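You operate a simulated robot arm through the tools that you are given. There is no shell and no other tool.

You are at the controls of a simulated robot arm. One attempt, no reset.

TASK
Clamp the purple plug in terminal X and give it a tug.
Fine: the orange clamp lever holds it; leave the grey one alone.

Only the result counts: the job must be done as asked and must still hold three seconds after the hand-in. Knocking over, shifting, dropping, spilling or breaking anything else fails it.

THE ROBOT
A 6-joint arm with a fingered hand, fixed in place. Base frame: the origin is on the floor under the middle of its stand, x ahead of it, y to its left, z up; the work surface is at about z = 0.81. Readings come in m, degrees, newtons and seconds.
With the tool pointing down near the work surface it reaches from about 0.3 to 0.7 m from the base axis. Its first joint turns from -166.0 to 166.0 degrees. Payload 4 kg.
Tool frame: the origin (TCP) lies between the finger pads and is the grasp point; the fingertips stand 0.022 m ahead of it; z points along the fingers, y is the line along which they close. The gripper opens to 0.112 m; its body begins 0.06 m behind the TCP. The gripper is a hand of 4 fingers: y runs from the thumb to the fingers, the wrist lies at [0, 0, -0.218] in the tool frame.
Orientation is that of the tool frame in the base frame, as a unit quaternion [x, y, z, w]. With the fingers straight down and closing along the base's y, the tool's x points along the base's -x, its y along +y and its z along -z.

THE INTERFACE
- The arm moves only by the tool jog_arm. Its arguments are lists of equal length, an entry for each row: "travel": the shift along the tool's x, y, z in units of 200 mm (1.0 is 200 mm), a list of three; "rot": the turn, a rotation vector about the tool's x, y, z in units of 90 degrees (1.0 is 90 degrees), a list of three. In form: {"travel": [[dx, dy, dz], ...], "rot": [[ax, ay, az], ...]}. A call has 1 to 20 rows; each row is the pose to reach, as a shift and turn from the pose commanded when the call began, along the tool's axes at that moment. A call with a number of a shift or a turn outside -1 to 1 is refused whole. Each row takes 0.2 s and may step no farther than 0.05 m and 8.6 degrees from the row before; otherwise, the whole call is refused. A pose out of reach is approached as far as the arm can. The call stops where the force on the tool passes 80 N (or 10 N more than at its start, if that is more) or the arm is blocked; 0.2 s more then pass. In this call time passes only in rows, and 0.2 s behind the last. It gives the time, the measured TCP pose, the force on the tool (base axes), the opening and the grip force at its end, in the units of the frame above (readings bear some noise), with the torque about the TCP (base axes, N m) and any sound that the robot's microphone picked up, and new pictures: "show" is both (left out), scene, wrist or none.
- Cameras (640 x 400 px; columns grow to the right, rows downward): "scene" is fixed at [0.4127, -0.5071, 1.4372]; the picture's right is [0.96, -0.29, 0.00], its down [-0.18, -0.59, -0.79] and it looks along [0.23, 0.76, -0.61] (base axes); focal length 280 px, centre (320, 200). "wrist" rides on the gripper at [0.069, 0.004, -0.083] in the tool frame; the picture's right is [-0.06, 1.00, 0.00], its down [-0.77, -0.05, -0.64] and it looks along [-0.64, -0.04, 0.77] (tool axes); focal length 243 px, centre (320, 200). There is no depth. A picture from a camera that has moved, and an enlarged one, comes with that camera's place and axes in the base frame and with its lens. The place of the scene camera against the robot may be out by one fixed shift of up to 0.025 m in any direction.
- move_fingers(finger1, finger2, finger3, thumb_bend): sets how far each is bent, from 0 (flat) to 1 (curled in); at 0.3 the hand is open as for a grip, at 0.7 the pads meet at the TCP. One left out holds its place. A second passes; each finger stops where it meets its share of the squeeze, and holds until it gets a number again. It is the only way to open and close the hand. It gives what a move gives, with no picture; readings hold the bend of each and the force on the fingers (four entries, about 0 where the hand has none), thumb and palm.
- inspect(camera, box): a new picture of the part [left, top, right, bottom] of that camera's present view, enlarged. It takes no simulated time.
- finish_job(): hands the job in; it is judged then, once.

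Nothing tells you positions but the pictures and the camera data. Unless the task says otherwise, let go and move clear before handing in.

The tools are called after "Call:" by a JSON object that holds its "api" and its "payload". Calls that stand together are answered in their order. jog_arm: Moves the arm, as the interface text tells. Its arguments: {"type":"object","properties":{"travel":{"type":"array"},"rot":{"type":"array"},"show":{"type":"string","enum":["both","scene","wrist","none"]}},"required":["travel","rot"]} The other tools are called the same way: move_fingers (finger1, finger2, finger3, thumb_bend) moves the fingers one by one; inspect (camera, box) takes an enlarged picture of a part of a camera's view; finish_job () hands the job in.

At the start:

```text
clock: 0.0
position: [0.3925, 0.0785, 1.2135]
orientation: [0.0, 1.0, 0.0, 0.0]
wrist_force: [0.1, -0.1, -0.2]
moment: [0.02, 0.03, 0.0]
gripper_width: 0.1119
grasp_force: 0.1
shape: jaw
bend: [0.3, 0.3, 0.3, 0.3]
finger forces: [0.1, 0.0, 0.0, 0.1, 0.0, 0.1]
```

scene: 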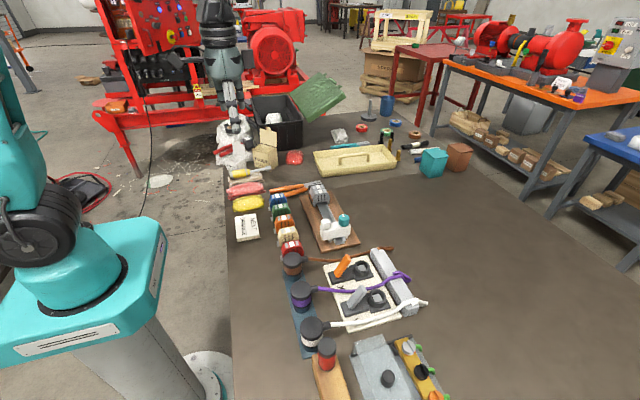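
wrist: 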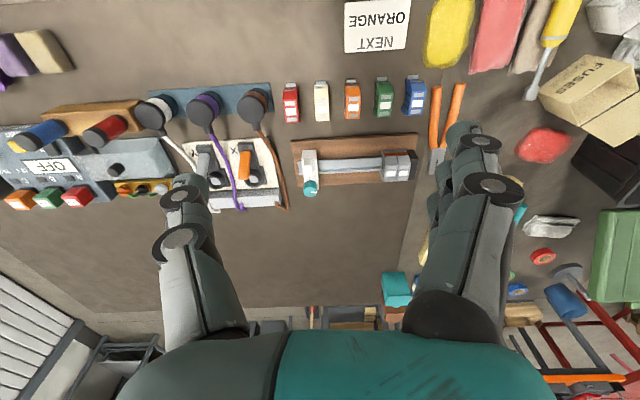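

I see a white board with two clamp levers (orange and grey) and cables from spools. Let me look closer at both views before moving.

Call:
{"api": "inspect", "payload": {"camera": "scene", "box": [270, 230, 450, 345]}}

Call:
{"api": "inspect", "payload": {"camera": "wrist", "box": [130, 80, 310, 220]}}

```text
3.48 times, centred on (360, 288) of scene
camera zoom: at [0.4127, -0.5071, 1.4372], right [0.96, -0.29, 0.0], down [-0.18, -0.59, -0.79], along [0.23, 0.76, -0.61], focal length 974 px, centre (181, -104)
```

zoom: 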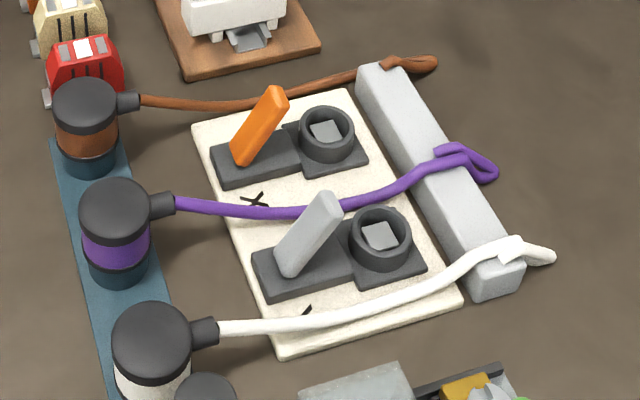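

```text
2.86 times, centred on (220, 150) of wrist
camera zoom: at [0.3214, 0.0835, 1.297], right [0.06, 1.0, 0.0], down [0.77, -0.05, 0.64], along [0.64, -0.04, -0.77], focal length 693 px, centre (606, 343)
```

zoom: 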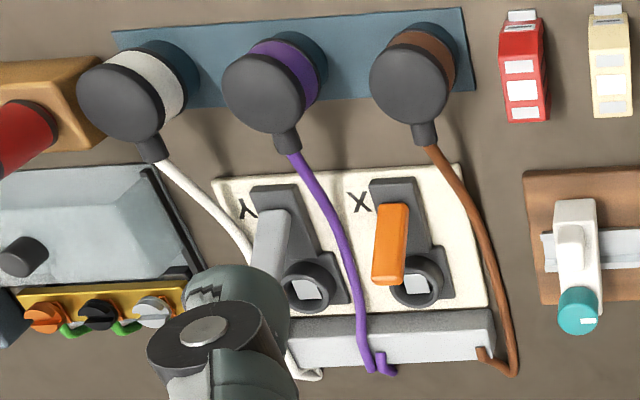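

The scene shows three cabled plugs (white, purple, brown) standing on a blue rack at about x≈0.46, and a white board with terminals X (orange lever) and Y (grey lever) at about x≈0.62. I'll move over in the air for a closer look.

Call:
{"api": "jog_arm", "payload": {"travel": [[0, -0.15, 0.08], [0, -0.3, 0.16], [0, -0.45, 0.24], [0, -0.6, 0.32], [0, -0.75, 0.4], [0, -0.9, 0.5]], "rot": [[0, 0, 0], [0, 0, 0], [0, 0, 0], [0, 0, 0], [0, 0, 0], [0, 0, 0]]}}

```text
clock: 1.4
position: [0.392, -0.1009, 1.1122]
orientation: [-0.001, 1.0, 0.0, 0.0]
wrist_force: [-1.1, -0.4, 0.1]
moment: [0.03, 0.02, 0.03]
gripper_width: 0.1118
grasp_force: 0.1
shape: jaw
bend: [0.3, 0.3, 0.3, 0.3]
finger forces: [0.1, 0.1, 0.1, 0.0, 0.1, 0.0]
camera wrist: at [0.321, -0.0962, 1.1965], right [0.06, 1.0, 0.0], down [0.77, -0.05, 0.64], along [0.64, -0.04, -0.77], focal length 243 px, centre (320, 200)
```

scene: 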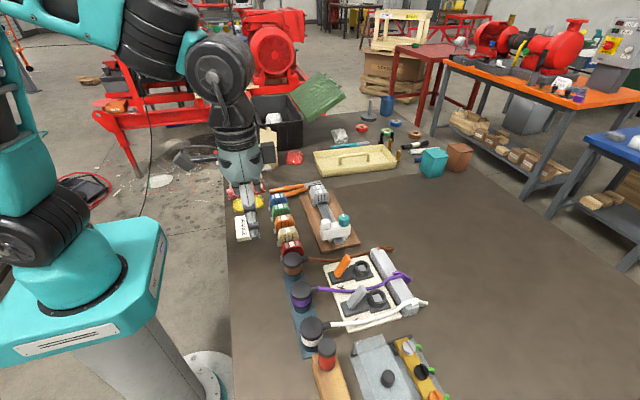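
wrist: 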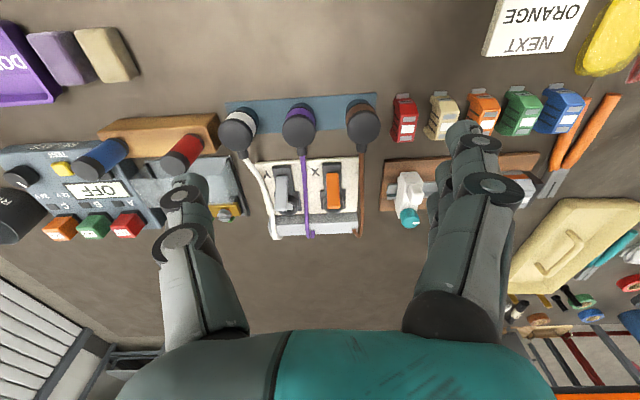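

The board and plugs are now centred in the wrist view. I'll enlarge that part.

Call:
{"api": "inspect", "payload": {"camera": "wrist", "box": [210, 85, 390, 245]}}

Call:
{"api": "inspect", "payload": {"camera": "scene", "box": [280, 240, 420, 330]}}

```text
2.50 times, centred on (300, 165) of wrist
camera zoom: at [0.321, -0.0962, 1.1965], right [0.06, 1.0, 0.0], down [0.77, -0.05, 0.64], along [0.64, -0.04, -0.77], focal length 606 px, centre (370, 288)
```

zoom: 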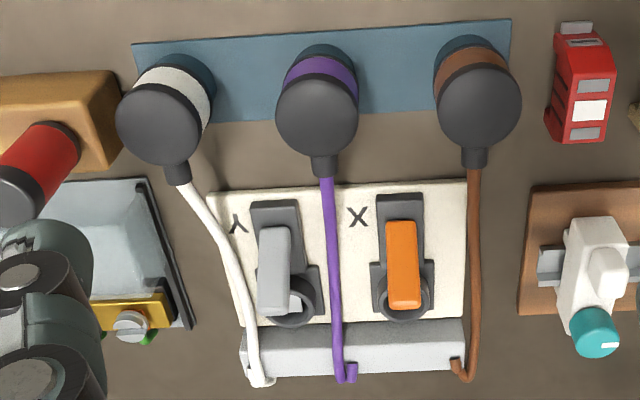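

```text
4.44 times, centred on (350, 285) of scene
camera zoom: at [0.4127, -0.5071, 1.4372], right [0.96, -0.29, 0.0], down [-0.18, -0.59, -0.79], along [0.23, 0.76, -0.61], focal length 1245 px, centre (187, -178)
```

zoom: 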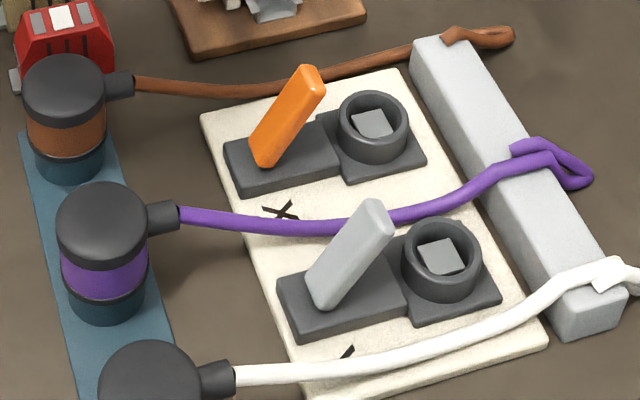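

I want a better idea of the hand's shape and the lever/ring geometry. I'll enlarge the hand in the scene view and the wrist view.

Call:
{"api": "inspect", "payload": {"camera": "scene", "box": [180, 90, 330, 250]}}

Call:
{"api": "inspect", "payload": {"camera": "wrist", "box": [130, 100, 550, 400]}}

```text
2.50 times, centred on (255, 170) of scene
camera zoom: at [0.4127, -0.5071, 1.4372], right [0.96, -0.29, 0.0], down [-0.18, -0.59, -0.79], along [0.23, 0.76, -0.61], focal length 700 px, centre (482, 275)
```

zoom: 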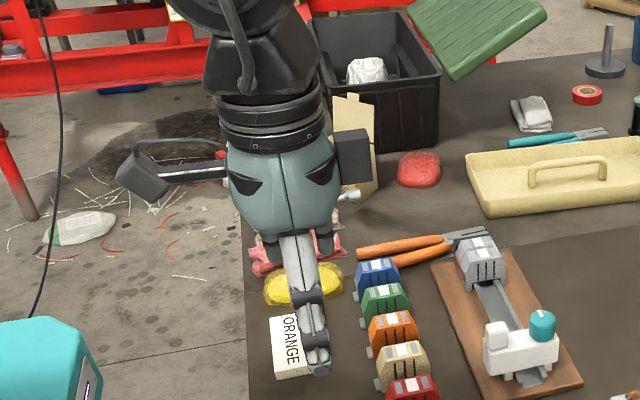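

```text
1.33 times, centred on (340, 250) of wrist
camera zoom: at [0.321, -0.0962, 1.1965], right [0.06, 1.0, 0.0], down [0.77, -0.05, 0.64], along [0.64, -0.04, -0.77], focal length 324 px, centre (293, 133)
```

zoom: 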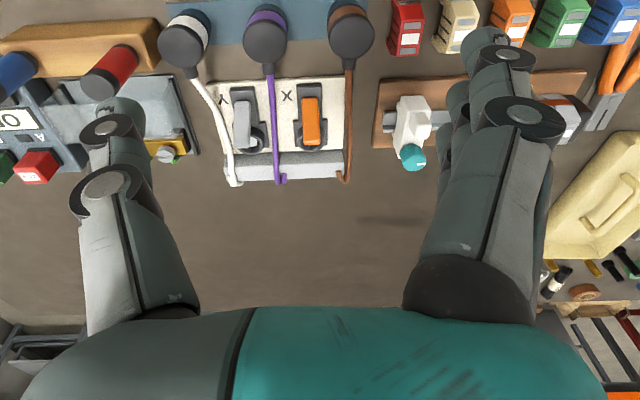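

The hand's thumb sits at −y and the three fingers at +y, each about 15 mm thick. I'll go to the +y side of terminal X with the hand yawed 90° to get a side view of the lever and socket.

Call:
{"api": "jog_arm", "payload": {"travel": [[-0.078, 0.067, 0.047], [-0.157, 0.133, 0.093], [-0.235, 0.2, 0.14], [-0.313, 0.267, 0.187], [-0.392, 0.333, 0.233], [-0.47, 0.4, 0.28], [-0.548, 0.467, 0.327], [-0.627, 0.533, 0.373], [-0.705, 0.6, 0.42], [-0.783, 0.667, 0.467], [-0.862, 0.733, 0.513], [-0.94, 0.8, 0.56]], "rot": [[0, 0, 0.083], [0, 0, 0.167], [0, 0, 0.25], [0, 0, 0.333], [0, 0, 0.417], [0, 0, 0.5], [0, 0, 0.583], [0, 0, 0.667], [0, 0, 0.75], [0, 0, 0.833], [0, 0, 0.917], [0, 0, 1.0]]}}

```text
clock: 4.0
position: [0.5809, 0.0588, 1.0007]
orientation: [0.707, 0.707, 0.001, 0.0]
wrist_force: [-0.4, 0.3, 0.8]
moment: [-0.01, 0.04, 0.04]
gripper_width: 0.1122
grasp_force: 0.1
shape: jaw
bend: [0.3, 0.3, 0.3, 0.3]
finger forces: [0.1, 0.1, 0.0, 0.0, 0.1, 0.0]
camera wrist: at [0.584, 0.1284, 1.0844], right [1.0, -0.07, 0.0], down [-0.05, -0.77, 0.64], along [-0.04, -0.64, -0.77], focal length 243 px, centre (320, 200)
```

scene: 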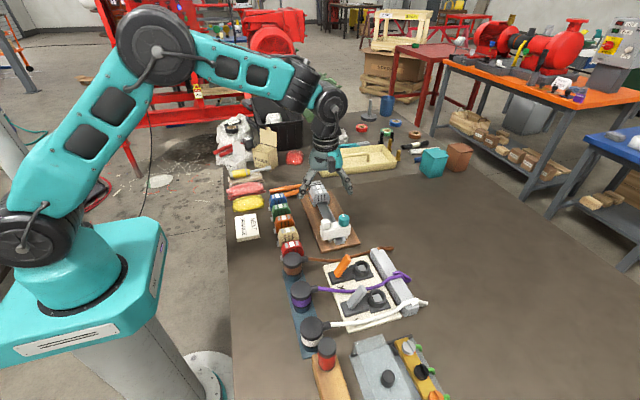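
wrist: 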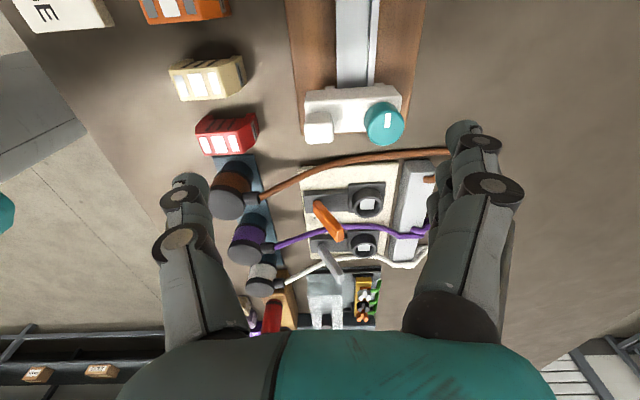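

Call:
{"api": "inspect", "payload": {"camera": "wrist", "box": [200, 140, 440, 290]}}

Call:
{"api": "inspect", "payload": {"camera": "wrist", "box": [290, 170, 400, 260]}}

```text
2.67 times, centred on (320, 215) of wrist
camera zoom: at [0.584, 0.1284, 1.0844], right [1.0, -0.07, 0.0], down [-0.05, -0.77, 0.64], along [-0.04, -0.64, -0.77], focal length 647 px, centre (320, 160)
```

zoom: 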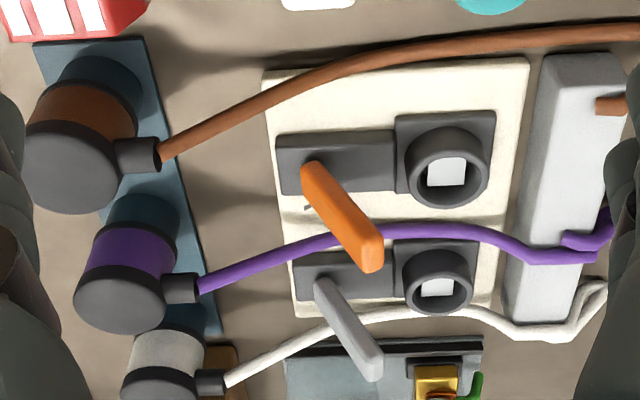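

```text
4.44 times, centred on (345, 215) of wrist
camera zoom: at [0.584, 0.1284, 1.0844], right [1.0, -0.07, 0.0], down [-0.05, -0.77, 0.64], along [-0.04, -0.64, -0.77], focal length 1078 px, centre (209, 133)
```

zoom: 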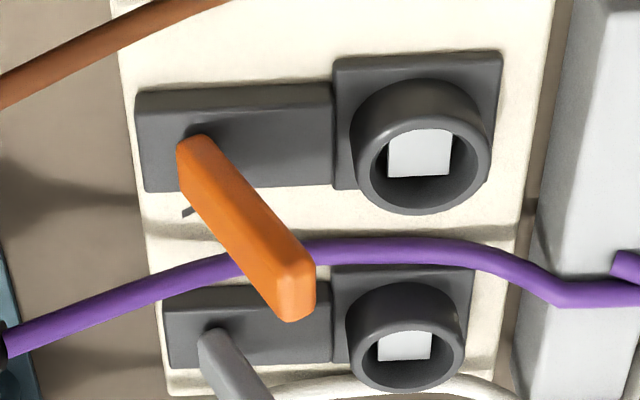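

The lever leans about 28° toward the socket, hinged near x≈0.566, and the ring is centred around (0.634, −0.09). I'll check the finger spacing in the scene view before planning the grasp.

Call:
{"api": "inspect", "payload": {"camera": "scene", "box": [270, 80, 390, 220]}}

Call:
{"api": "inspect", "payload": {"camera": "wrist", "box": [400, 100, 560, 340]}}

```text
2.86 times, centred on (330, 150) of scene
camera zoom: at [0.4127, -0.5071, 1.4372], right [0.96, -0.29, 0.0], down [-0.18, -0.59, -0.79], along [0.23, 0.76, -0.61], focal length 800 px, centre (291, 343)
```

zoom: 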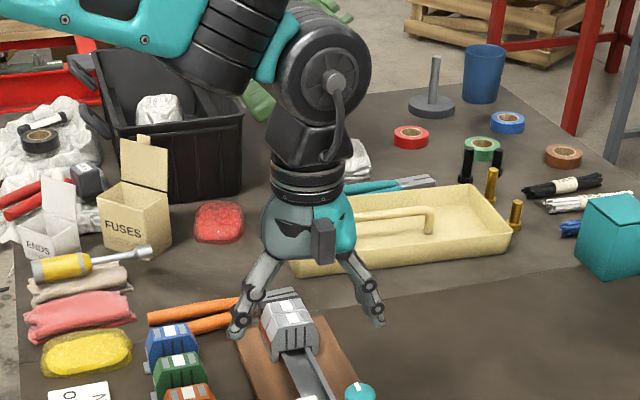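

```text
1.67 times, centred on (480, 220) of wrist
camera zoom: at [0.584, 0.1284, 1.0844], right [1.0, -0.07, 0.0], down [-0.05, -0.77, 0.64], along [-0.04, -0.64, -0.77], focal length 404 px, centre (53, 167)
```

zoom: 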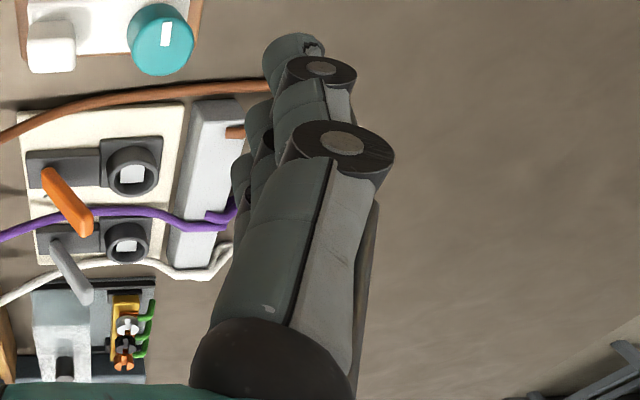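

The fingers splay outward, with the tips widest. Next I'll turn the hand back so it closes along y, move above the purple plug at about (0.462, −0.135), and refine its position.

Call:
{"api": "jog_arm", "payload": {"travel": [[-0.081, -0.05, 0], [-0.162, -0.099, 0], [-0.243, -0.149, 0], [-0.323, -0.198, 0], [-0.404, -0.248, 0], [-0.485, -0.298, 0], [-0.566, -0.347, 0], [-0.647, -0.397, 0], [-0.728, -0.446, 0], [-0.808, -0.496, 0], [-0.889, -0.545, 0], [-0.97, -0.595, 0]], "rot": [[0, 0, -0.083], [0, 0, -0.167], [0, 0, -0.25], [0, 0, -0.333], [0, 0, -0.417], [0, 0, -0.5], [0, 0, -0.583], [0, 0, -0.667], [0, 0, -0.75], [0, 0, -0.833], [0, 0, -0.917], [0, 0, -1.0]]}}

Call:
{"api": "move_fingers", "payload": {"finger1": 0.42, "finger2": 0.42, "finger3": 0.42, "thumb_bend": 0.42}}

Call:
{"api": "inspect", "payload": {"camera": "wrist", "box": [200, 40, 440, 240]}}

Call:
{"api": "inspect", "payload": {"camera": "scene", "box": [230, 190, 390, 330]}}

```text
clock: 6.6
position: [0.4604, -0.1365, 1.0011]
orientation: [-0.001, 1.0, 0.0, -0.001]
wrist_force: [-0.3, 0.2, 0.0]
moment: [-0.03, 0.02, -0.04]
gripper_width: 0.1119
grasp_force: 0.0
shape: jaw
bend: [0.3, 0.3, 0.3, 0.3]
finger forces: [0.0, 0.1, 0.0, 0.0, 0.1, 0.0]
camera wrist: at [0.3903, -0.1313, 1.0852], right [0.06, 1.0, 0.0], down [0.76, -0.05, 0.64], along [0.64, -0.04, -0.77], focal length 243 px, centre (320, 200)
```

scene: 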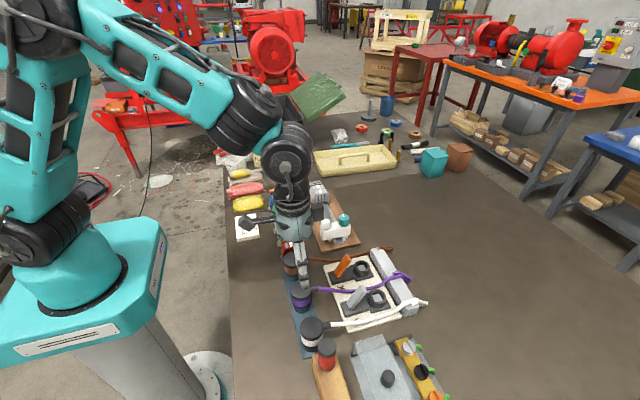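
wrist: 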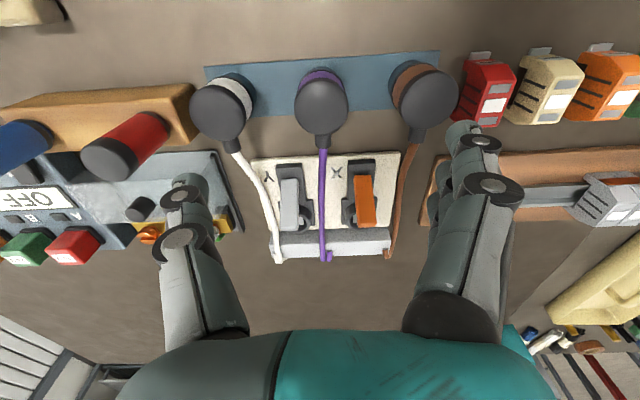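

```text
clock: 7.6
position: [0.4597, -0.1354, 1.0024]
orientation: [0.0, 1.0, 0.0, 0.0]
wrist_force: [0.5, 0.8, -1.1]
moment: [-0.05, 0.01, 0.0]
gripper_width: 0.0809
grasp_force: 0.0
shape: fingers
bend: [0.42, 0.42, 0.42, 0.42]
finger forces: [0.0, 0.1, 0.1, 0.1, 0.0, 0.0]
```

```text
2.00 times, centred on (320, 140) of wrist
camera zoom: at [0.3904, -0.1311, 1.0852], right [0.06, 1.0, 0.0], down [0.77, -0.05, 0.64], along [0.64, -0.04, -0.77], focal length 485 px, centre (320, 320)
```

zoom: 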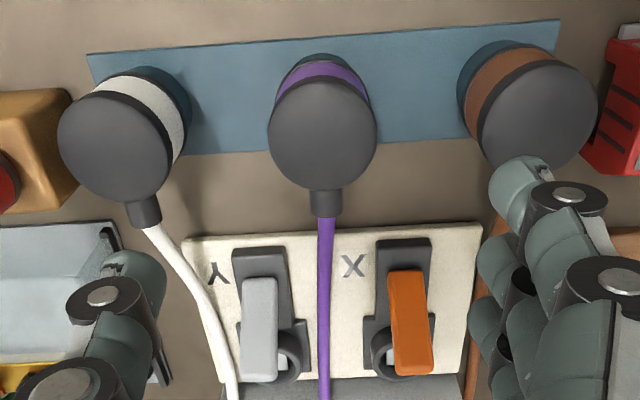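

```text
2.86 times, centred on (310, 260) of scene
camera zoom: at [0.4127, -0.5071, 1.4372], right [0.96, -0.29, 0.0], down [-0.18, -0.59, -0.79], along [0.23, 0.76, -0.61], focal length 800 px, centre (349, 29)
```

zoom: 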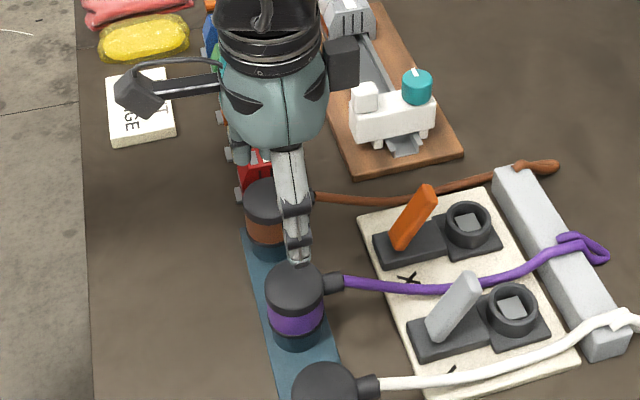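

The purple plug head is centred at about (0.462, −0.135), about 46 mm across, with its neighbours 90 mm away on either side. I'll narrow the hand to about 73 mm so it fits between them, then descend to just above the head and check.

Call:
{"api": "move_fingers", "payload": {"finger1": 0.45, "finger2": 0.45, "finger3": 0.45, "thumb_bend": 0.45}}

Call:
{"api": "jog_arm", "payload": {"travel": [[-0.001, 0.001, 0.12], [-0.002, 0.003, 0.24], [-0.0025, 0.005, 0.36], [-0.0025, 0.005, 0.48]], "rot": [[0, 0, 0], [0, 0, 0], [0, 0, 0], [0, 0, 0]]}}

Call:
{"api": "inspect", "payload": {"camera": "wrist", "box": [160, 0, 480, 200]}}

Call:
{"api": "inspect", "payload": {"camera": "scene", "box": [230, 230, 390, 340]}}

```text
clock: 8.6
position: [0.4607, -0.136, 1.0008]
orientation: [0.0, 1.0, 0.0, 0.0]
wrist_force: [0.4, 0.5, -0.2]
moment: [0.01, 0.01, -0.01]
gripper_width: 0.0722
grasp_force: 0.2
shape: fingers
bend: [0.45, 0.45, 0.45, 0.45]
finger forces: [0.1, 0.0, 0.0, 0.1, 0.1, 0.1]
```

```text
clock: 9.6
position: [0.462, -0.1331, 0.9043]
orientation: [0.0, 1.0, 0.001, 0.0]
wrist_force: [-0.2, 0.1, 0.3]
moment: [0.01, 0.01, 0.01]
gripper_width: 0.0721
grasp_force: 0.0
shape: fingers
bend: [0.45, 0.45, 0.45, 0.45]
finger forces: [0.0, 0.1, 0.1, 0.0, 0.1, 0.0]
camera wrist: at [0.3911, -0.1291, 0.9883], right [0.06, 1.0, 0.0], down [0.76, -0.05, 0.64], along [0.64, -0.04, -0.77], focal length 243 px, centre (320, 200)
```

scene: 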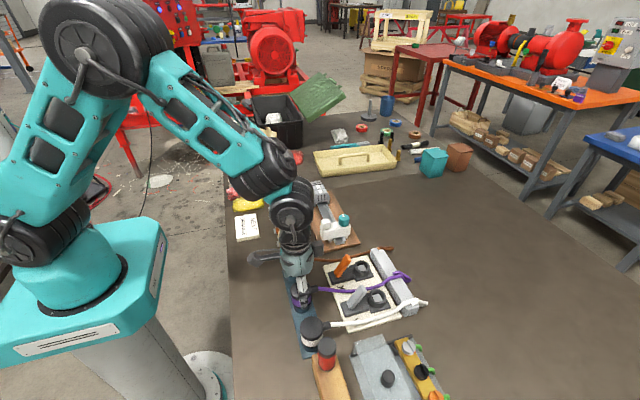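
wrist: 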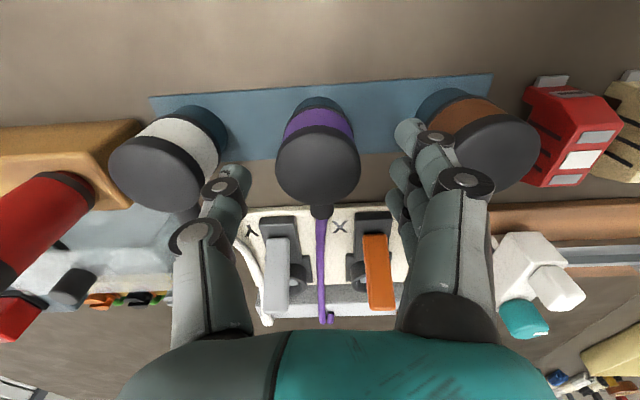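

```text
2.00 times, centred on (320, 100) of wrist
camera zoom: at [0.3911, -0.1291, 0.9883], right [0.06, 1.0, 0.0], down [0.76, -0.05, 0.64], along [0.64, -0.04, -0.77], focal length 485 px, centre (320, 400)
```

zoom: 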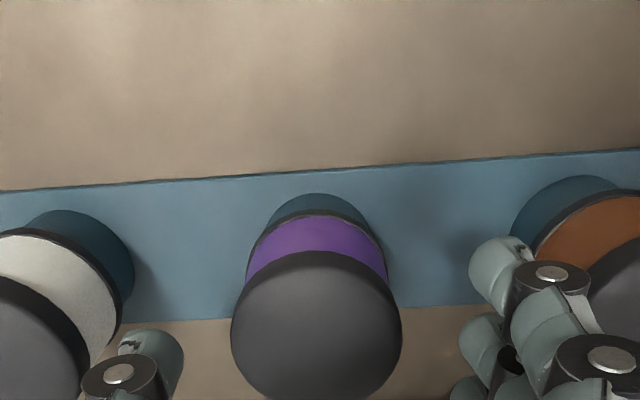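

```text
3.64 times, centred on (310, 285) of scene
camera zoom: at [0.4127, -0.5071, 1.4372], right [0.96, -0.29, 0.0], down [-0.18, -0.59, -0.79], along [0.23, 0.76, -0.61], focal length 1019 px, centre (356, -109)
```

zoom: 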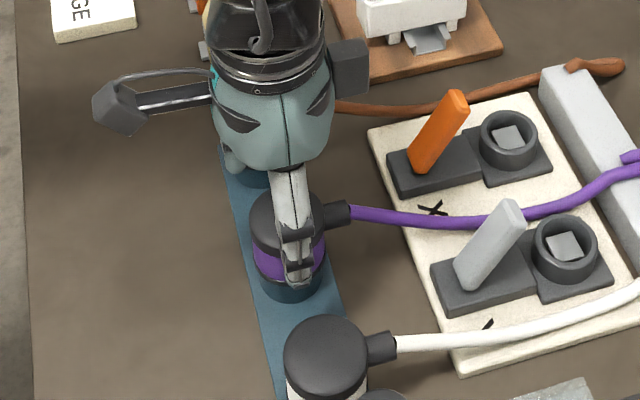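

The fingers straddle the purple head with about 15 mm to spare on each side. I'll descend to the head's mid-height (z≈0.862).

Call:
{"api": "jog_arm", "payload": {"travel": [[0, 0, 0.07], [0, 0, 0.14], [0, -0.002, 0.215]], "rot": [[0, 0, 0], [0, 0, 0], [0, 0, 0]]}}

Call:
{"api": "inspect", "payload": {"camera": "scene", "box": [230, 230, 390, 340]}}

```text
clock: 10.4
position: [0.4614, -0.1351, 0.8609]
orientation: [0.0, 1.0, 0.0, 0.0]
wrist_force: [0.2, 0.1, -0.2]
moment: [-0.01, -0.02, -0.01]
gripper_width: 0.0719
grasp_force: 0.1
shape: fingers
bend: [0.45, 0.45, 0.45, 0.45]
finger forces: [0.0, 0.0, 0.0, 0.1, 0.0, 0.0]
camera wrist: at [0.391, -0.1298, 0.9451], right [0.06, 1.0, 0.0], down [0.77, -0.05, 0.64], along [0.64, -0.04, -0.77], focal length 243 px, centre (320, 200)
```

scene: 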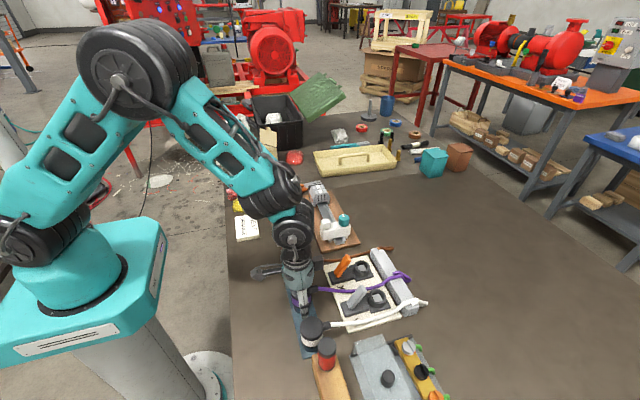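
wrist: 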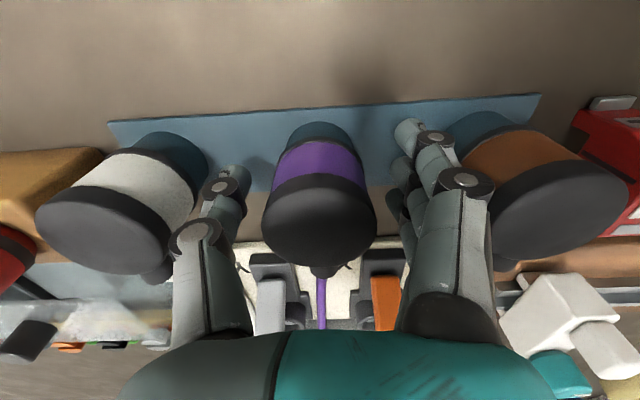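

```text
3.64 times, centred on (310, 285) of scene
camera zoom: at [0.4127, -0.5071, 1.4372], right [0.96, -0.29, 0.0], down [-0.18, -0.59, -0.79], along [0.23, 0.76, -0.61], focal length 1019 px, centre (356, -109)
```

zoom: 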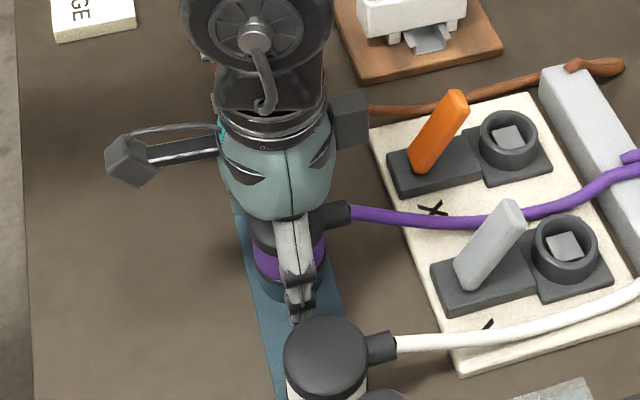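

The hand is centred on the purple plug head. Closing the fingers now.

Call:
{"api": "move_fingers", "payload": {"finger1": 0.7, "finger2": 0.7, "finger3": 0.7, "thumb_bend": 0.7}}

Call:
{"api": "inspect", "payload": {"camera": "wrist", "box": [160, 80, 500, 340]}}

```text
clock: 11.4
position: [0.4612, -0.1347, 0.8618]
orientation: [0.0, 1.0, 0.001, 0.0]
wrist_force: [0.8, 0.8, 0.1]
moment: [0.01, 0.01, 0.04]
gripper_width: 0.0307
grasp_force: 16.0
shape: fingers
bend: [0.65, 0.58, 0.61, 0.61]
finger forces: [2.4, 7.6, 6.1, 0.0, 15.8, 0.0]
```

```text
1.54 times, centred on (330, 210) of wrist
camera zoom: at [0.3911, -0.1298, 0.9454], right [0.06, 1.0, 0.0], down [0.77, -0.05, 0.64], along [0.64, -0.04, -0.77], focal length 373 px, centre (305, 185)
```

zoom: 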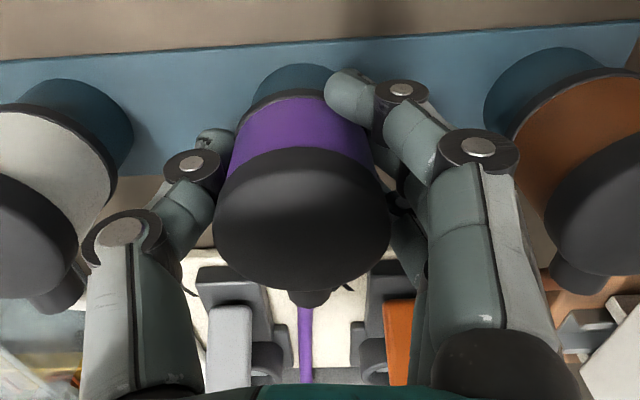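

The plug is gripped with 16 N, thumb against three fingers. I'll lift it slowly, straight up out of the rack.

Call:
{"api": "jog_arm", "payload": {"travel": [[0, 0, -0.04], [0, 0, -0.08], [0, 0, -0.12], [0, 0, -0.16], [0, 0, -0.2]], "rot": [[0, 0, 0], [0, 0, 0], [0, 0, 0], [0, 0, 0], [0, 0, 0]]}}

Call:
{"api": "inspect", "payload": {"camera": "scene", "box": [230, 210, 430, 340]}}

```text
clock: 12.6
position: [0.462, -0.1347, 0.9026]
orientation: [0.0, 1.0, 0.0, 0.0]
wrist_force: [0.7, -0.6, -1.9]
moment: [-0.03, 0.01, -0.03]
gripper_width: 0.0308
grasp_force: 16.2
shape: fingers
bend: [0.65, 0.58, 0.61, 0.61]
finger forces: [2.5, 7.6, 6.0, 0.0, 15.8, 0.0]
camera wrist: at [0.391, -0.13, 0.9857], right [0.06, 1.0, 0.0], down [0.77, -0.05, 0.64], along [0.64, -0.04, -0.77], focal length 243 px, centre (320, 200)
```

scene: 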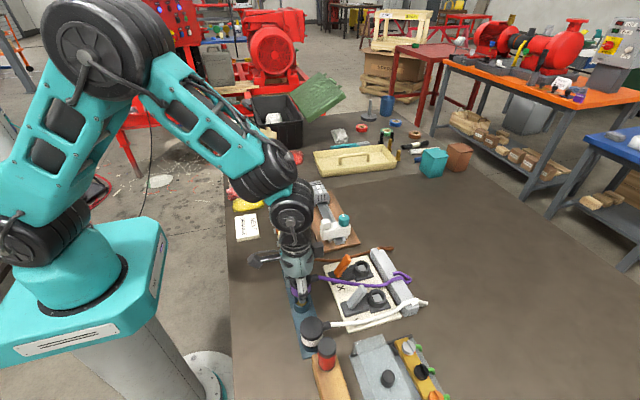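
wrist: 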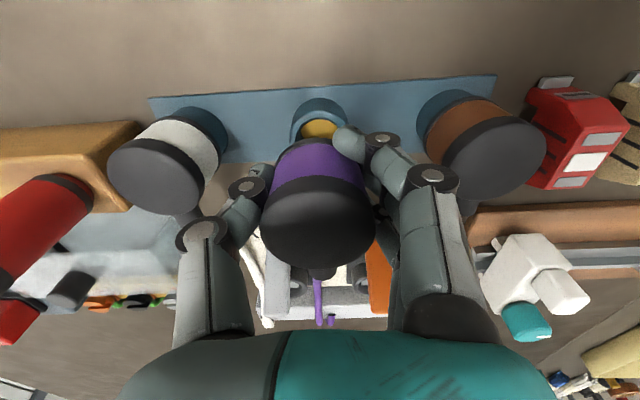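

```text
3.08 times, centred on (330, 275) of scene
camera zoom: at [0.4127, -0.5071, 1.4372], right [0.96, -0.29, 0.0], down [-0.18, -0.59, -0.79], along [0.23, 0.76, -0.61], focal length 862 px, centre (289, -31)
```

zoom: 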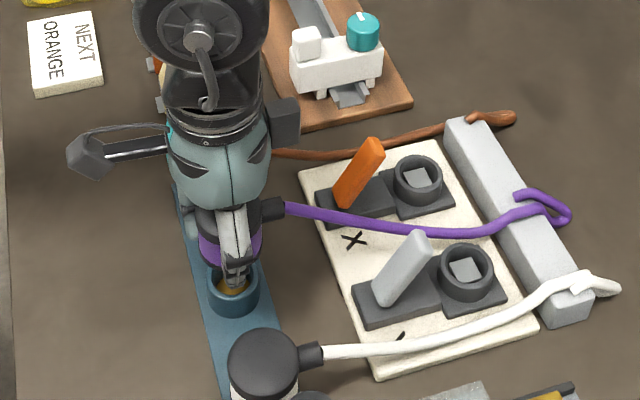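

The plug came out cleanly and weighs about 0.2 kg. I'll raise it above lever height and carry it just past terminal X, so the wrist camera can see the socket behind the plug for a final position fix.

Call:
{"api": "jog_arm", "payload": {"travel": [[0, 0, -0.15], [0, 0, -0.3], [0, 0, -0.45], [-0.15, 0.035, -0.45], [-0.3, 0.07, -0.45], [-0.45, 0.1, -0.45], [-0.6, 0.135, -0.45], [-0.75, 0.17, -0.45], [-0.88, 0.2, -0.45], [-1.0, 0.225, -0.45]], "rot": [[0, 0, 0], [0, 0, 0], [0, 0, 0], [0, 0, 0], [0, 0, 0], [0, 0, 0], [0, 0, 0], [0, 0, 0], [0, 0, 0], [0, 0, 0]]}}

Call:
{"api": "inspect", "payload": {"camera": "wrist", "box": [220, 0, 420, 160]}}

Call:
{"api": "inspect", "payload": {"camera": "scene", "box": [270, 190, 430, 310]}}

```text
clock: 14.8
position: [0.663, -0.0888, 0.9917]
orientation: [0.0, 1.0, 0.001, 0.0]
wrist_force: [0.0, 0.2, -2.4]
moment: [-0.01, 0.0, -0.01]
gripper_width: 0.0303
grasp_force: 16.3
shape: fingers
bend: [0.66, 0.58, 0.61, 0.61]
finger forces: [2.7, 7.6, 6.2, 0.0, 15.8, 0.0]
camera wrist: at [0.5908, -0.0843, 1.076], right [0.06, 1.0, 0.0], down [0.77, -0.05, 0.64], along [0.64, -0.04, -0.77], focal length 243 px, centre (320, 200)
```

scene: 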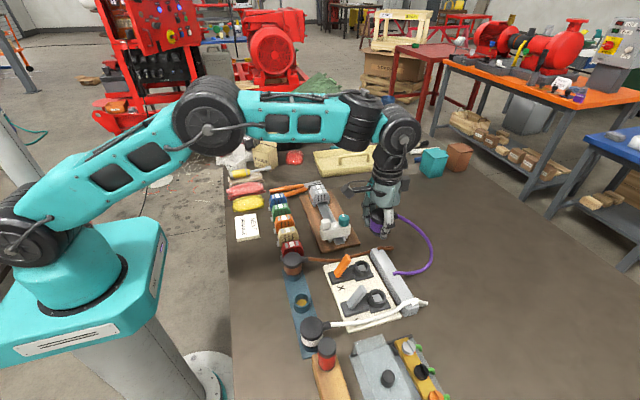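
wrist: 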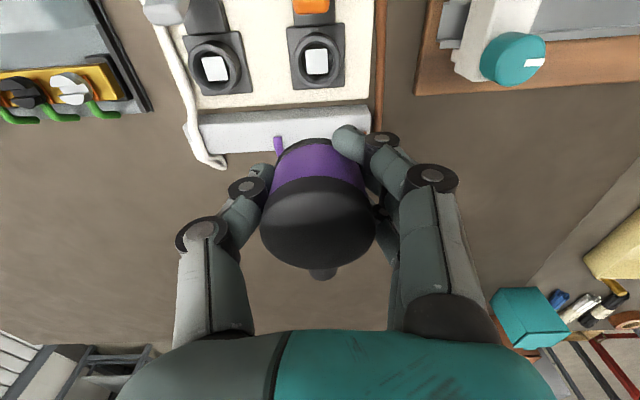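

```text
2.50 times, centred on (320, 80) of wrist
camera zoom: at [0.5908, -0.0843, 1.076], right [0.06, 1.0, 0.0], down [0.77, -0.05, 0.64], along [0.64, -0.04, -0.77], focal length 606 px, centre (320, 500)
```

zoom: 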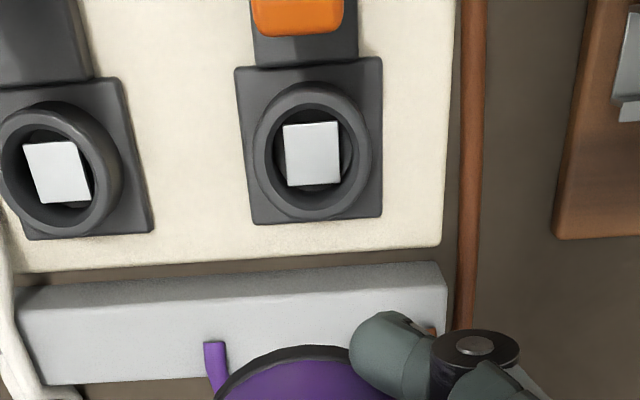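

```text
3.33 times, centred on (350, 250) of scene
camera zoom: at [0.4127, -0.5071, 1.4372], right [0.96, -0.29, 0.0], down [-0.18, -0.59, -0.79], along [0.23, 0.76, -0.61], focal length 934 px, centre (220, 33)
```

zoom: 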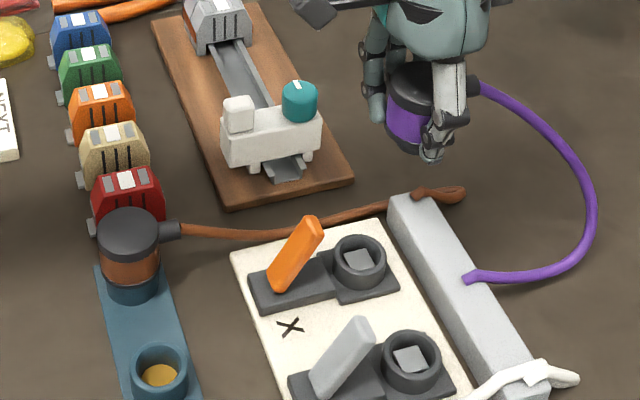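

The socket shows clearly; I place it at about (0.632, −0.090). Before lowering, I'll check exactly how the plug sits in the hand.

Call:
{"api": "inspect", "payload": {"camera": "wrist", "box": [240, 120, 400, 290]}}

Call:
{"api": "inspect", "payload": {"camera": "scene", "box": [350, 190, 410, 245]}}

```text
2.35 times, centred on (320, 205) of wrist
camera zoom: at [0.5908, -0.0843, 1.076], right [0.06, 1.0, 0.0], down [0.77, -0.05, 0.64], along [0.64, -0.04, -0.77], focal length 571 px, centre (320, 188)
```

zoom: 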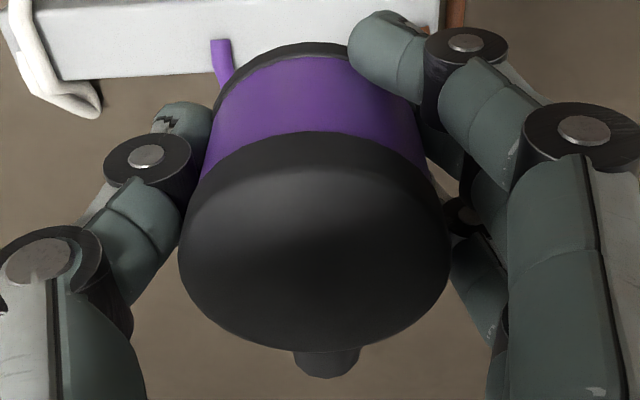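

```text
7.27 times, centred on (380, 218) of scene
camera zoom: at [0.4127, -0.5071, 1.4372], right [0.96, -0.29, 0.0], down [-0.18, -0.59, -0.79], along [0.23, 0.76, -0.61], focal length 2037 px, centre (-116, 73)
```

zoom: 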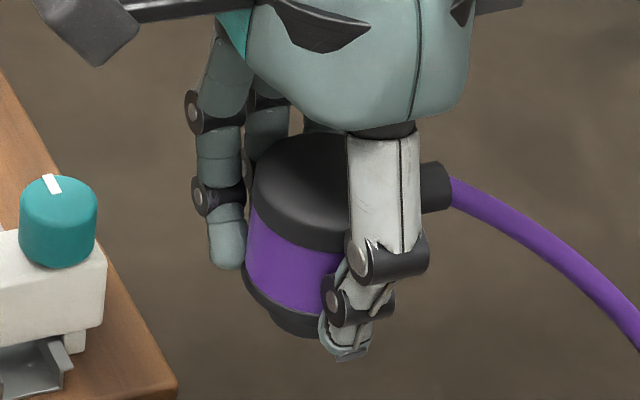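

The plug sits straight in the hand, within 2–3 mm of the TCP. I'll zoom harder on the ring to pin its centre down.

Call:
{"api": "inspect", "payload": {"camera": "wrist", "box": [275, 5, 365, 95]}}

Call:
{"api": "inspect", "payload": {"camera": "scene", "box": [330, 245, 390, 285]}}

```text
4.44 times, centred on (320, 50) of wrist
camera zoom: at [0.5908, -0.0843, 1.076], right [0.06, 1.0, 0.0], down [0.77, -0.05, 0.64], along [0.64, -0.04, -0.77], focal length 1078 px, centre (320, 867)
```

zoom: 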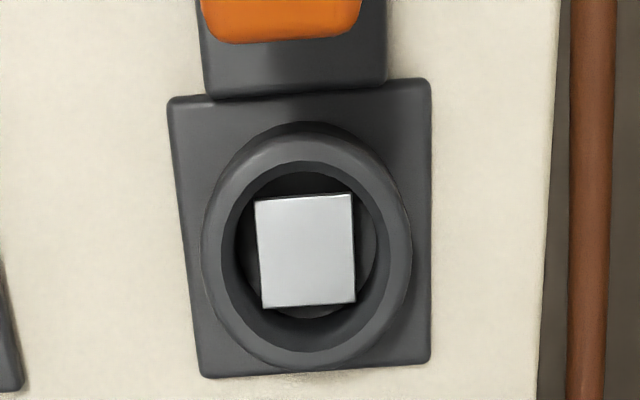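

```text
10.00 times, centred on (360, 265) of scene
camera zoom: at [0.4127, -0.5071, 1.4372], right [0.96, -0.29, 0.0], down [-0.18, -0.59, -0.79], along [0.23, 0.76, -0.61], focal length 2801 px, centre (-80, -450)
```

zoom: 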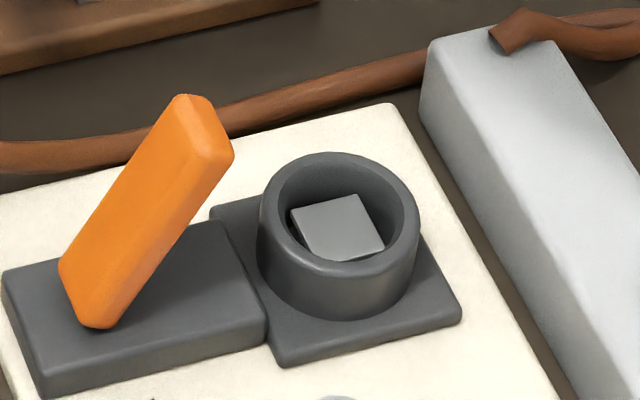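

I put the ring centre at about (0.635, −0.0895) with a 33 mm inner diameter. I'll move the plug directly over it, lower to just above the rim, and check alignment.

Call:
{"api": "jog_arm", "payload": {"travel": [[0.05, 0.001, 0.0], [0.1, 0.002, 0.05], [0.1475, 0.002, 0.12], [0.1475, 0.002, 0.2125], [0.1475, 0.002, 0.3], [0.1475, 0.002, 0.39], [0.1475, 0.002, 0.47]], "rot": [[0, 0, 0], [0, 0, 0], [0, 0, 0], [0, 0, 0], [0, 0, 0], [0, 0, 0], [0, 0, 0]]}}

Call:
{"api": "inspect", "payload": {"camera": "scene", "box": [320, 220, 400, 290]}}

Call:
{"api": "inspect", "payload": {"camera": "wrist", "box": [220, 60, 420, 300]}}

```text
clock: 16.4
position: [0.631, -0.09, 0.8968]
orientation: [0.0, 1.0, 0.0, 0.0]
wrist_force: [-0.3, 0.0, -1.2]
moment: [0.0, 0.01, -0.01]
gripper_width: 0.0305
grasp_force: 16.3
shape: fingers
bend: [0.66, 0.58, 0.61, 0.61]
finger forces: [2.6, 7.4, 6.3, 0.0, 15.9, 0.1]
camera wrist: at [0.5612, -0.0851, 0.9813], right [0.06, 1.0, 0.0], down [0.77, -0.05, 0.64], along [0.64, -0.04, -0.77], focal length 243 px, centre (320, 200)
```

scene: 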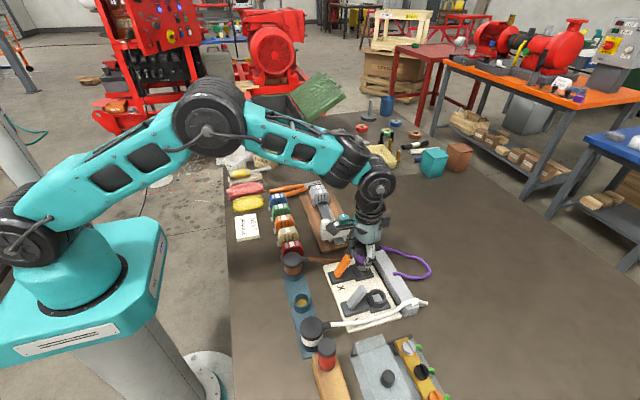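
wrist: 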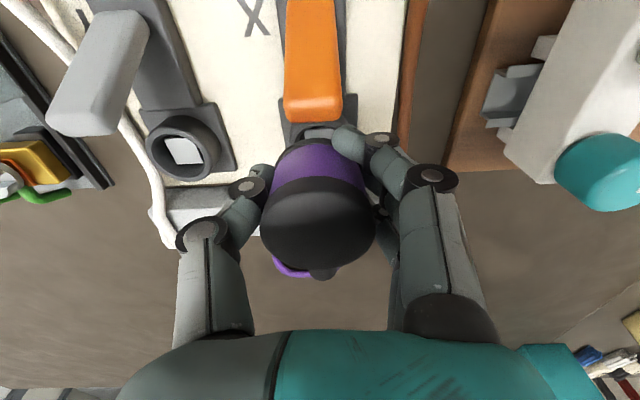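

```text
5.71 times, centred on (360, 255) of scene
camera zoom: at [0.4127, -0.5071, 1.4372], right [0.96, -0.29, 0.0], down [-0.18, -0.59, -0.79], along [0.23, 0.76, -0.61], focal length 1601 px, centre (91, -114)
```

zoom: 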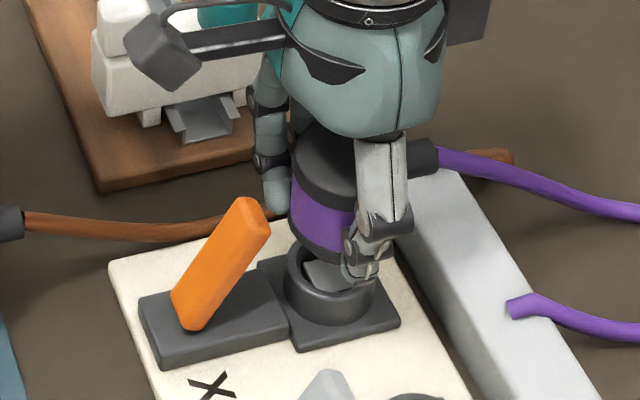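

```text
1.67 times, centred on (320, 180) of wrist
camera zoom: at [0.5612, -0.0851, 0.9813], right [0.06, 1.0, 0.0], down [0.77, -0.05, 0.64], along [0.64, -0.04, -0.77], focal length 404 px, centre (320, 233)
```

zoom: 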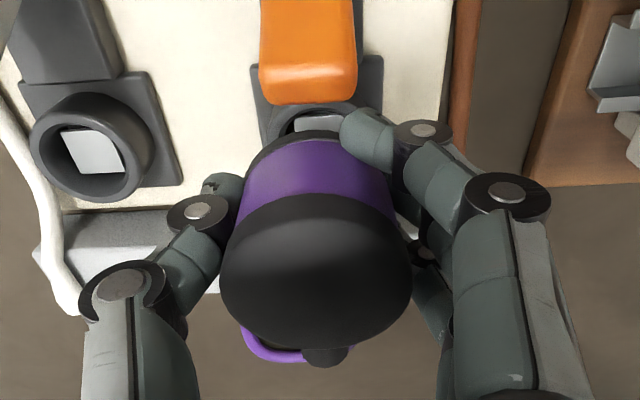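

The scene view shows the plug axis lined up with the ring, and the wrist view agrees to within about 1 mm. I'll lower in small steps while watching the force.

Call:
{"api": "jog_arm", "payload": {"travel": [[0, 0, 0.02], [0, 0, 0.04], [0, 0, 0.06]], "rot": [[0, 0, 0], [0, 0, 0], [0, 0, 0]], "show": "none"}}

Call:
{"api": "inspect", "payload": {"camera": "scene", "box": [320, 220, 400, 290]}}

```text
clock: 17.2
position: [0.6315, -0.089, 0.8854]
orientation: [0.0, 1.0, 0.0, -0.001]
wrist_force: [-0.4, 1.0, -2.5]
moment: [-0.01, 0.02, 0.03]
gripper_width: 0.0305
grasp_force: 15.7
shape: fingers
bend: [0.66, 0.58, 0.61, 0.61]
finger forces: [2.5, 7.5, 6.3, 0.0, 15.8, 0.0]
```

```text
5.71 times, centred on (360, 255) of scene
camera zoom: at [0.4127, -0.5071, 1.4372], right [0.96, -0.29, 0.0], down [-0.18, -0.59, -0.79], along [0.23, 0.76, -0.61], focal length 1601 px, centre (91, -114)
```

zoom: 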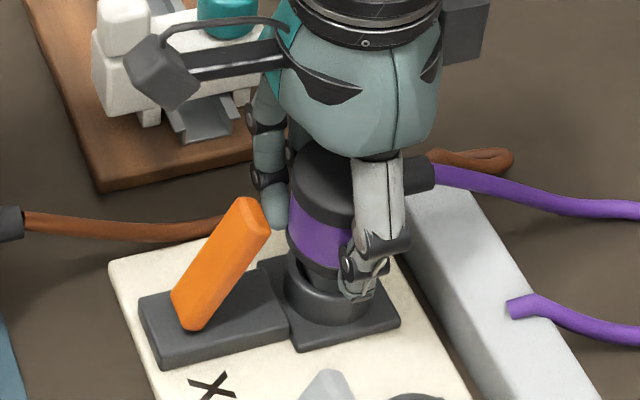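

No contact force yet, and the pin is entering the ring. I'll keep lowering gently.

Call:
{"api": "jog_arm", "payload": {"travel": [[0, 0, 0.015], [0, 0, 0.03]], "rot": [[0, 0, 0], [0, 0, 0]], "show": "none"}}

Call:
{"api": "inspect", "payload": {"camera": "scene", "box": [320, 220, 400, 290]}}

```text
clock: 17.8
position: [0.6329, -0.0896, 0.8793]
orientation: [0.0, 1.0, 0.0, 0.0]
wrist_force: [1.2, -0.1, -1.3]
moment: [0.0, 0.01, 0.0]
gripper_width: 0.0305
grasp_force: 15.9
shape: fingers
bend: [0.66, 0.58, 0.61, 0.61]
finger forces: [2.6, 7.5, 6.3, 0.0, 15.8, 0.0]
```

```text
5.71 times, centred on (360, 255) of scene
camera zoom: at [0.4127, -0.5071, 1.4372], right [0.96, -0.29, 0.0], down [-0.18, -0.59, -0.79], along [0.23, 0.76, -0.61], focal length 1601 px, centre (91, -114)
```

zoom: 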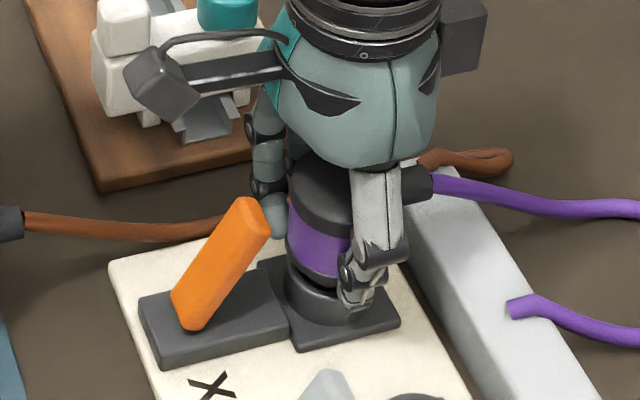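

Still free, about 8 mm to go until the band meets the rim. I'll keep lowering in small steps.

Call:
{"api": "jog_arm", "payload": {"travel": [[0, 0, 0.01], [0, 0, 0.02]], "rot": [[0, 0, 0], [0, 0, 0]], "show": "none"}}

Call:
{"api": "inspect", "payload": {"camera": "scene", "box": [330, 230, 390, 285]}}

```text
clock: 18.4
position: [0.6324, -0.0896, 0.8782]
orientation: [-0.001, 1.0, 0.0, 0.001]
wrist_force: [-3.2, 1.8, 14.2]
moment: [0.02, 0.05, -0.02]
gripper_width: 0.0302
grasp_force: 18.9
shape: fingers
bend: [0.67, 0.59, 0.62, 0.62]
finger forces: [3.8, 9.2, 7.1, 0.1, 17.5, 0.0]
```

```text
7.27 times, centred on (360, 258) of scene
camera zoom: at [0.4127, -0.5071, 1.4372], right [0.96, -0.29, 0.0], down [-0.18, -0.59, -0.79], along [0.23, 0.76, -0.61], focal length 2037 px, centre (29, -218)
```

zoom: 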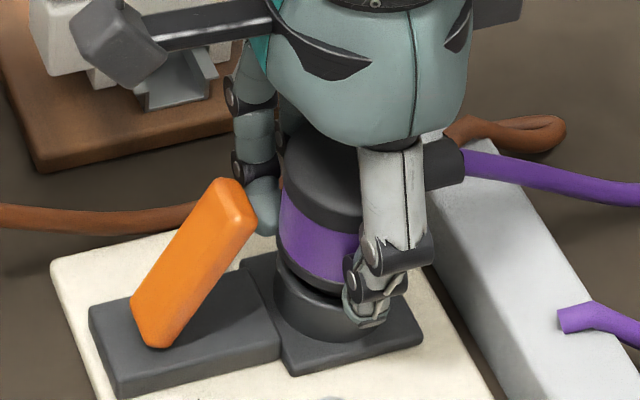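

Contact at TCP z≈0.878 with about 15 N. I'll look closely to tell whether the pin has bottomed or is caught on something.

Call:
{"api": "inspect", "payload": {"camera": "scene", "box": [350, 250, 385, 280]}}

Call:
{"api": "inspect", "payload": {"camera": "wrist", "box": [250, 70, 390, 190]}}

```text
13.33 times, centred on (368, 265) of scene
camera zoom: at [0.4127, -0.5071, 1.4372], right [0.96, -0.29, 0.0], down [-0.18, -0.59, -0.79], along [0.23, 0.76, -0.61], focal length 3735 px, centre (-313, -667)
```

zoom: 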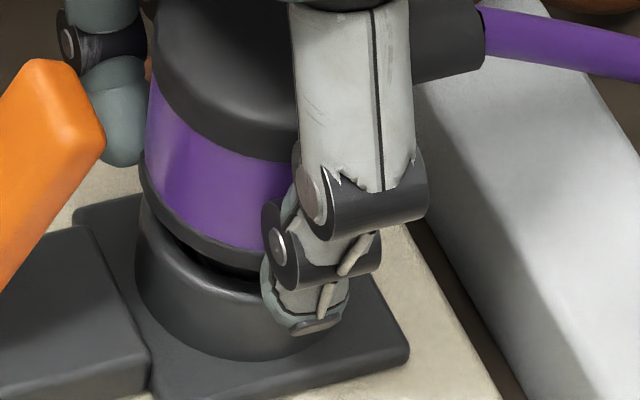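

```text
3.33 times, centred on (320, 130) of wrist
camera zoom: at [0.5617, -0.0846, 0.9612], right [0.06, 1.0, 0.0], down [0.76, -0.05, 0.64], along [0.64, -0.04, -0.77], focal length 809 px, centre (320, 433)
```

zoom: 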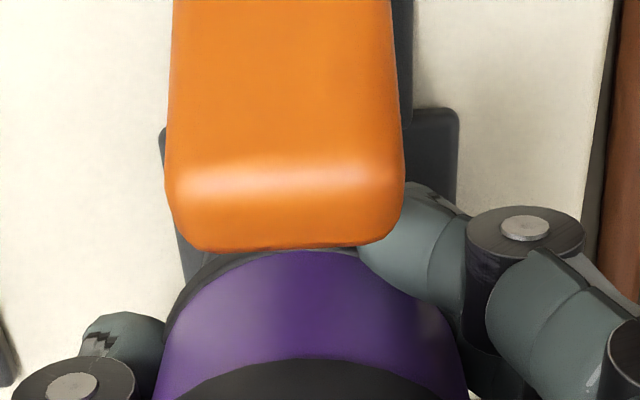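

The pin is inside the ring, aligned within 1 mm and resting on the contact block, with only vertical force. I'll try a slightly firmer press to confirm it is fully bottomed.

Call:
{"api": "jog_arm", "payload": {"travel": [[0, 0, 0.008], [0, 0, 0.015]], "rot": [[0, 0, 0], [0, 0, 0]], "show": "none"}}

Call:
{"api": "inspect", "payload": {"camera": "scene", "box": [350, 250, 385, 280]}}

```text
clock: 19.0
position: [0.6332, -0.0901, 0.8755]
orientation: [0.0, 1.0, 0.0, 0.003]
wrist_force: [-6.8, 3.2, 35.8]
moment: [-0.03, 0.02, -0.02]
gripper_width: 0.0299
grasp_force: 20.4
shape: fingers
bend: [0.68, 0.61, 0.64, 0.63]
finger forces: [5.3, 9.6, 8.4, 0.0, 19.3, 0.1]
```

```text
13.33 times, centred on (368, 265) of scene
camera zoom: at [0.4127, -0.5071, 1.4372], right [0.96, -0.29, 0.0], down [-0.18, -0.59, -0.79], along [0.23, 0.76, -0.61], focal length 3735 px, centre (-313, -667)
```

zoom: 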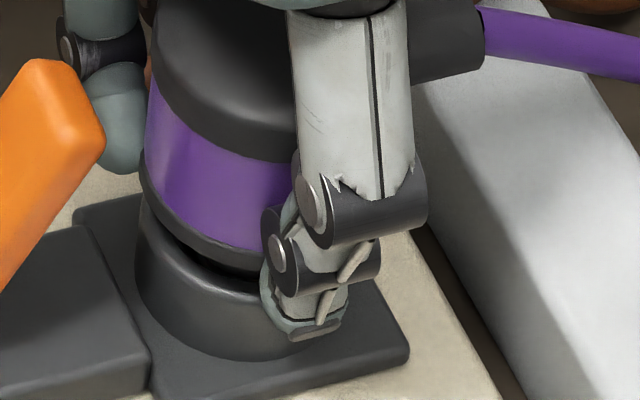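

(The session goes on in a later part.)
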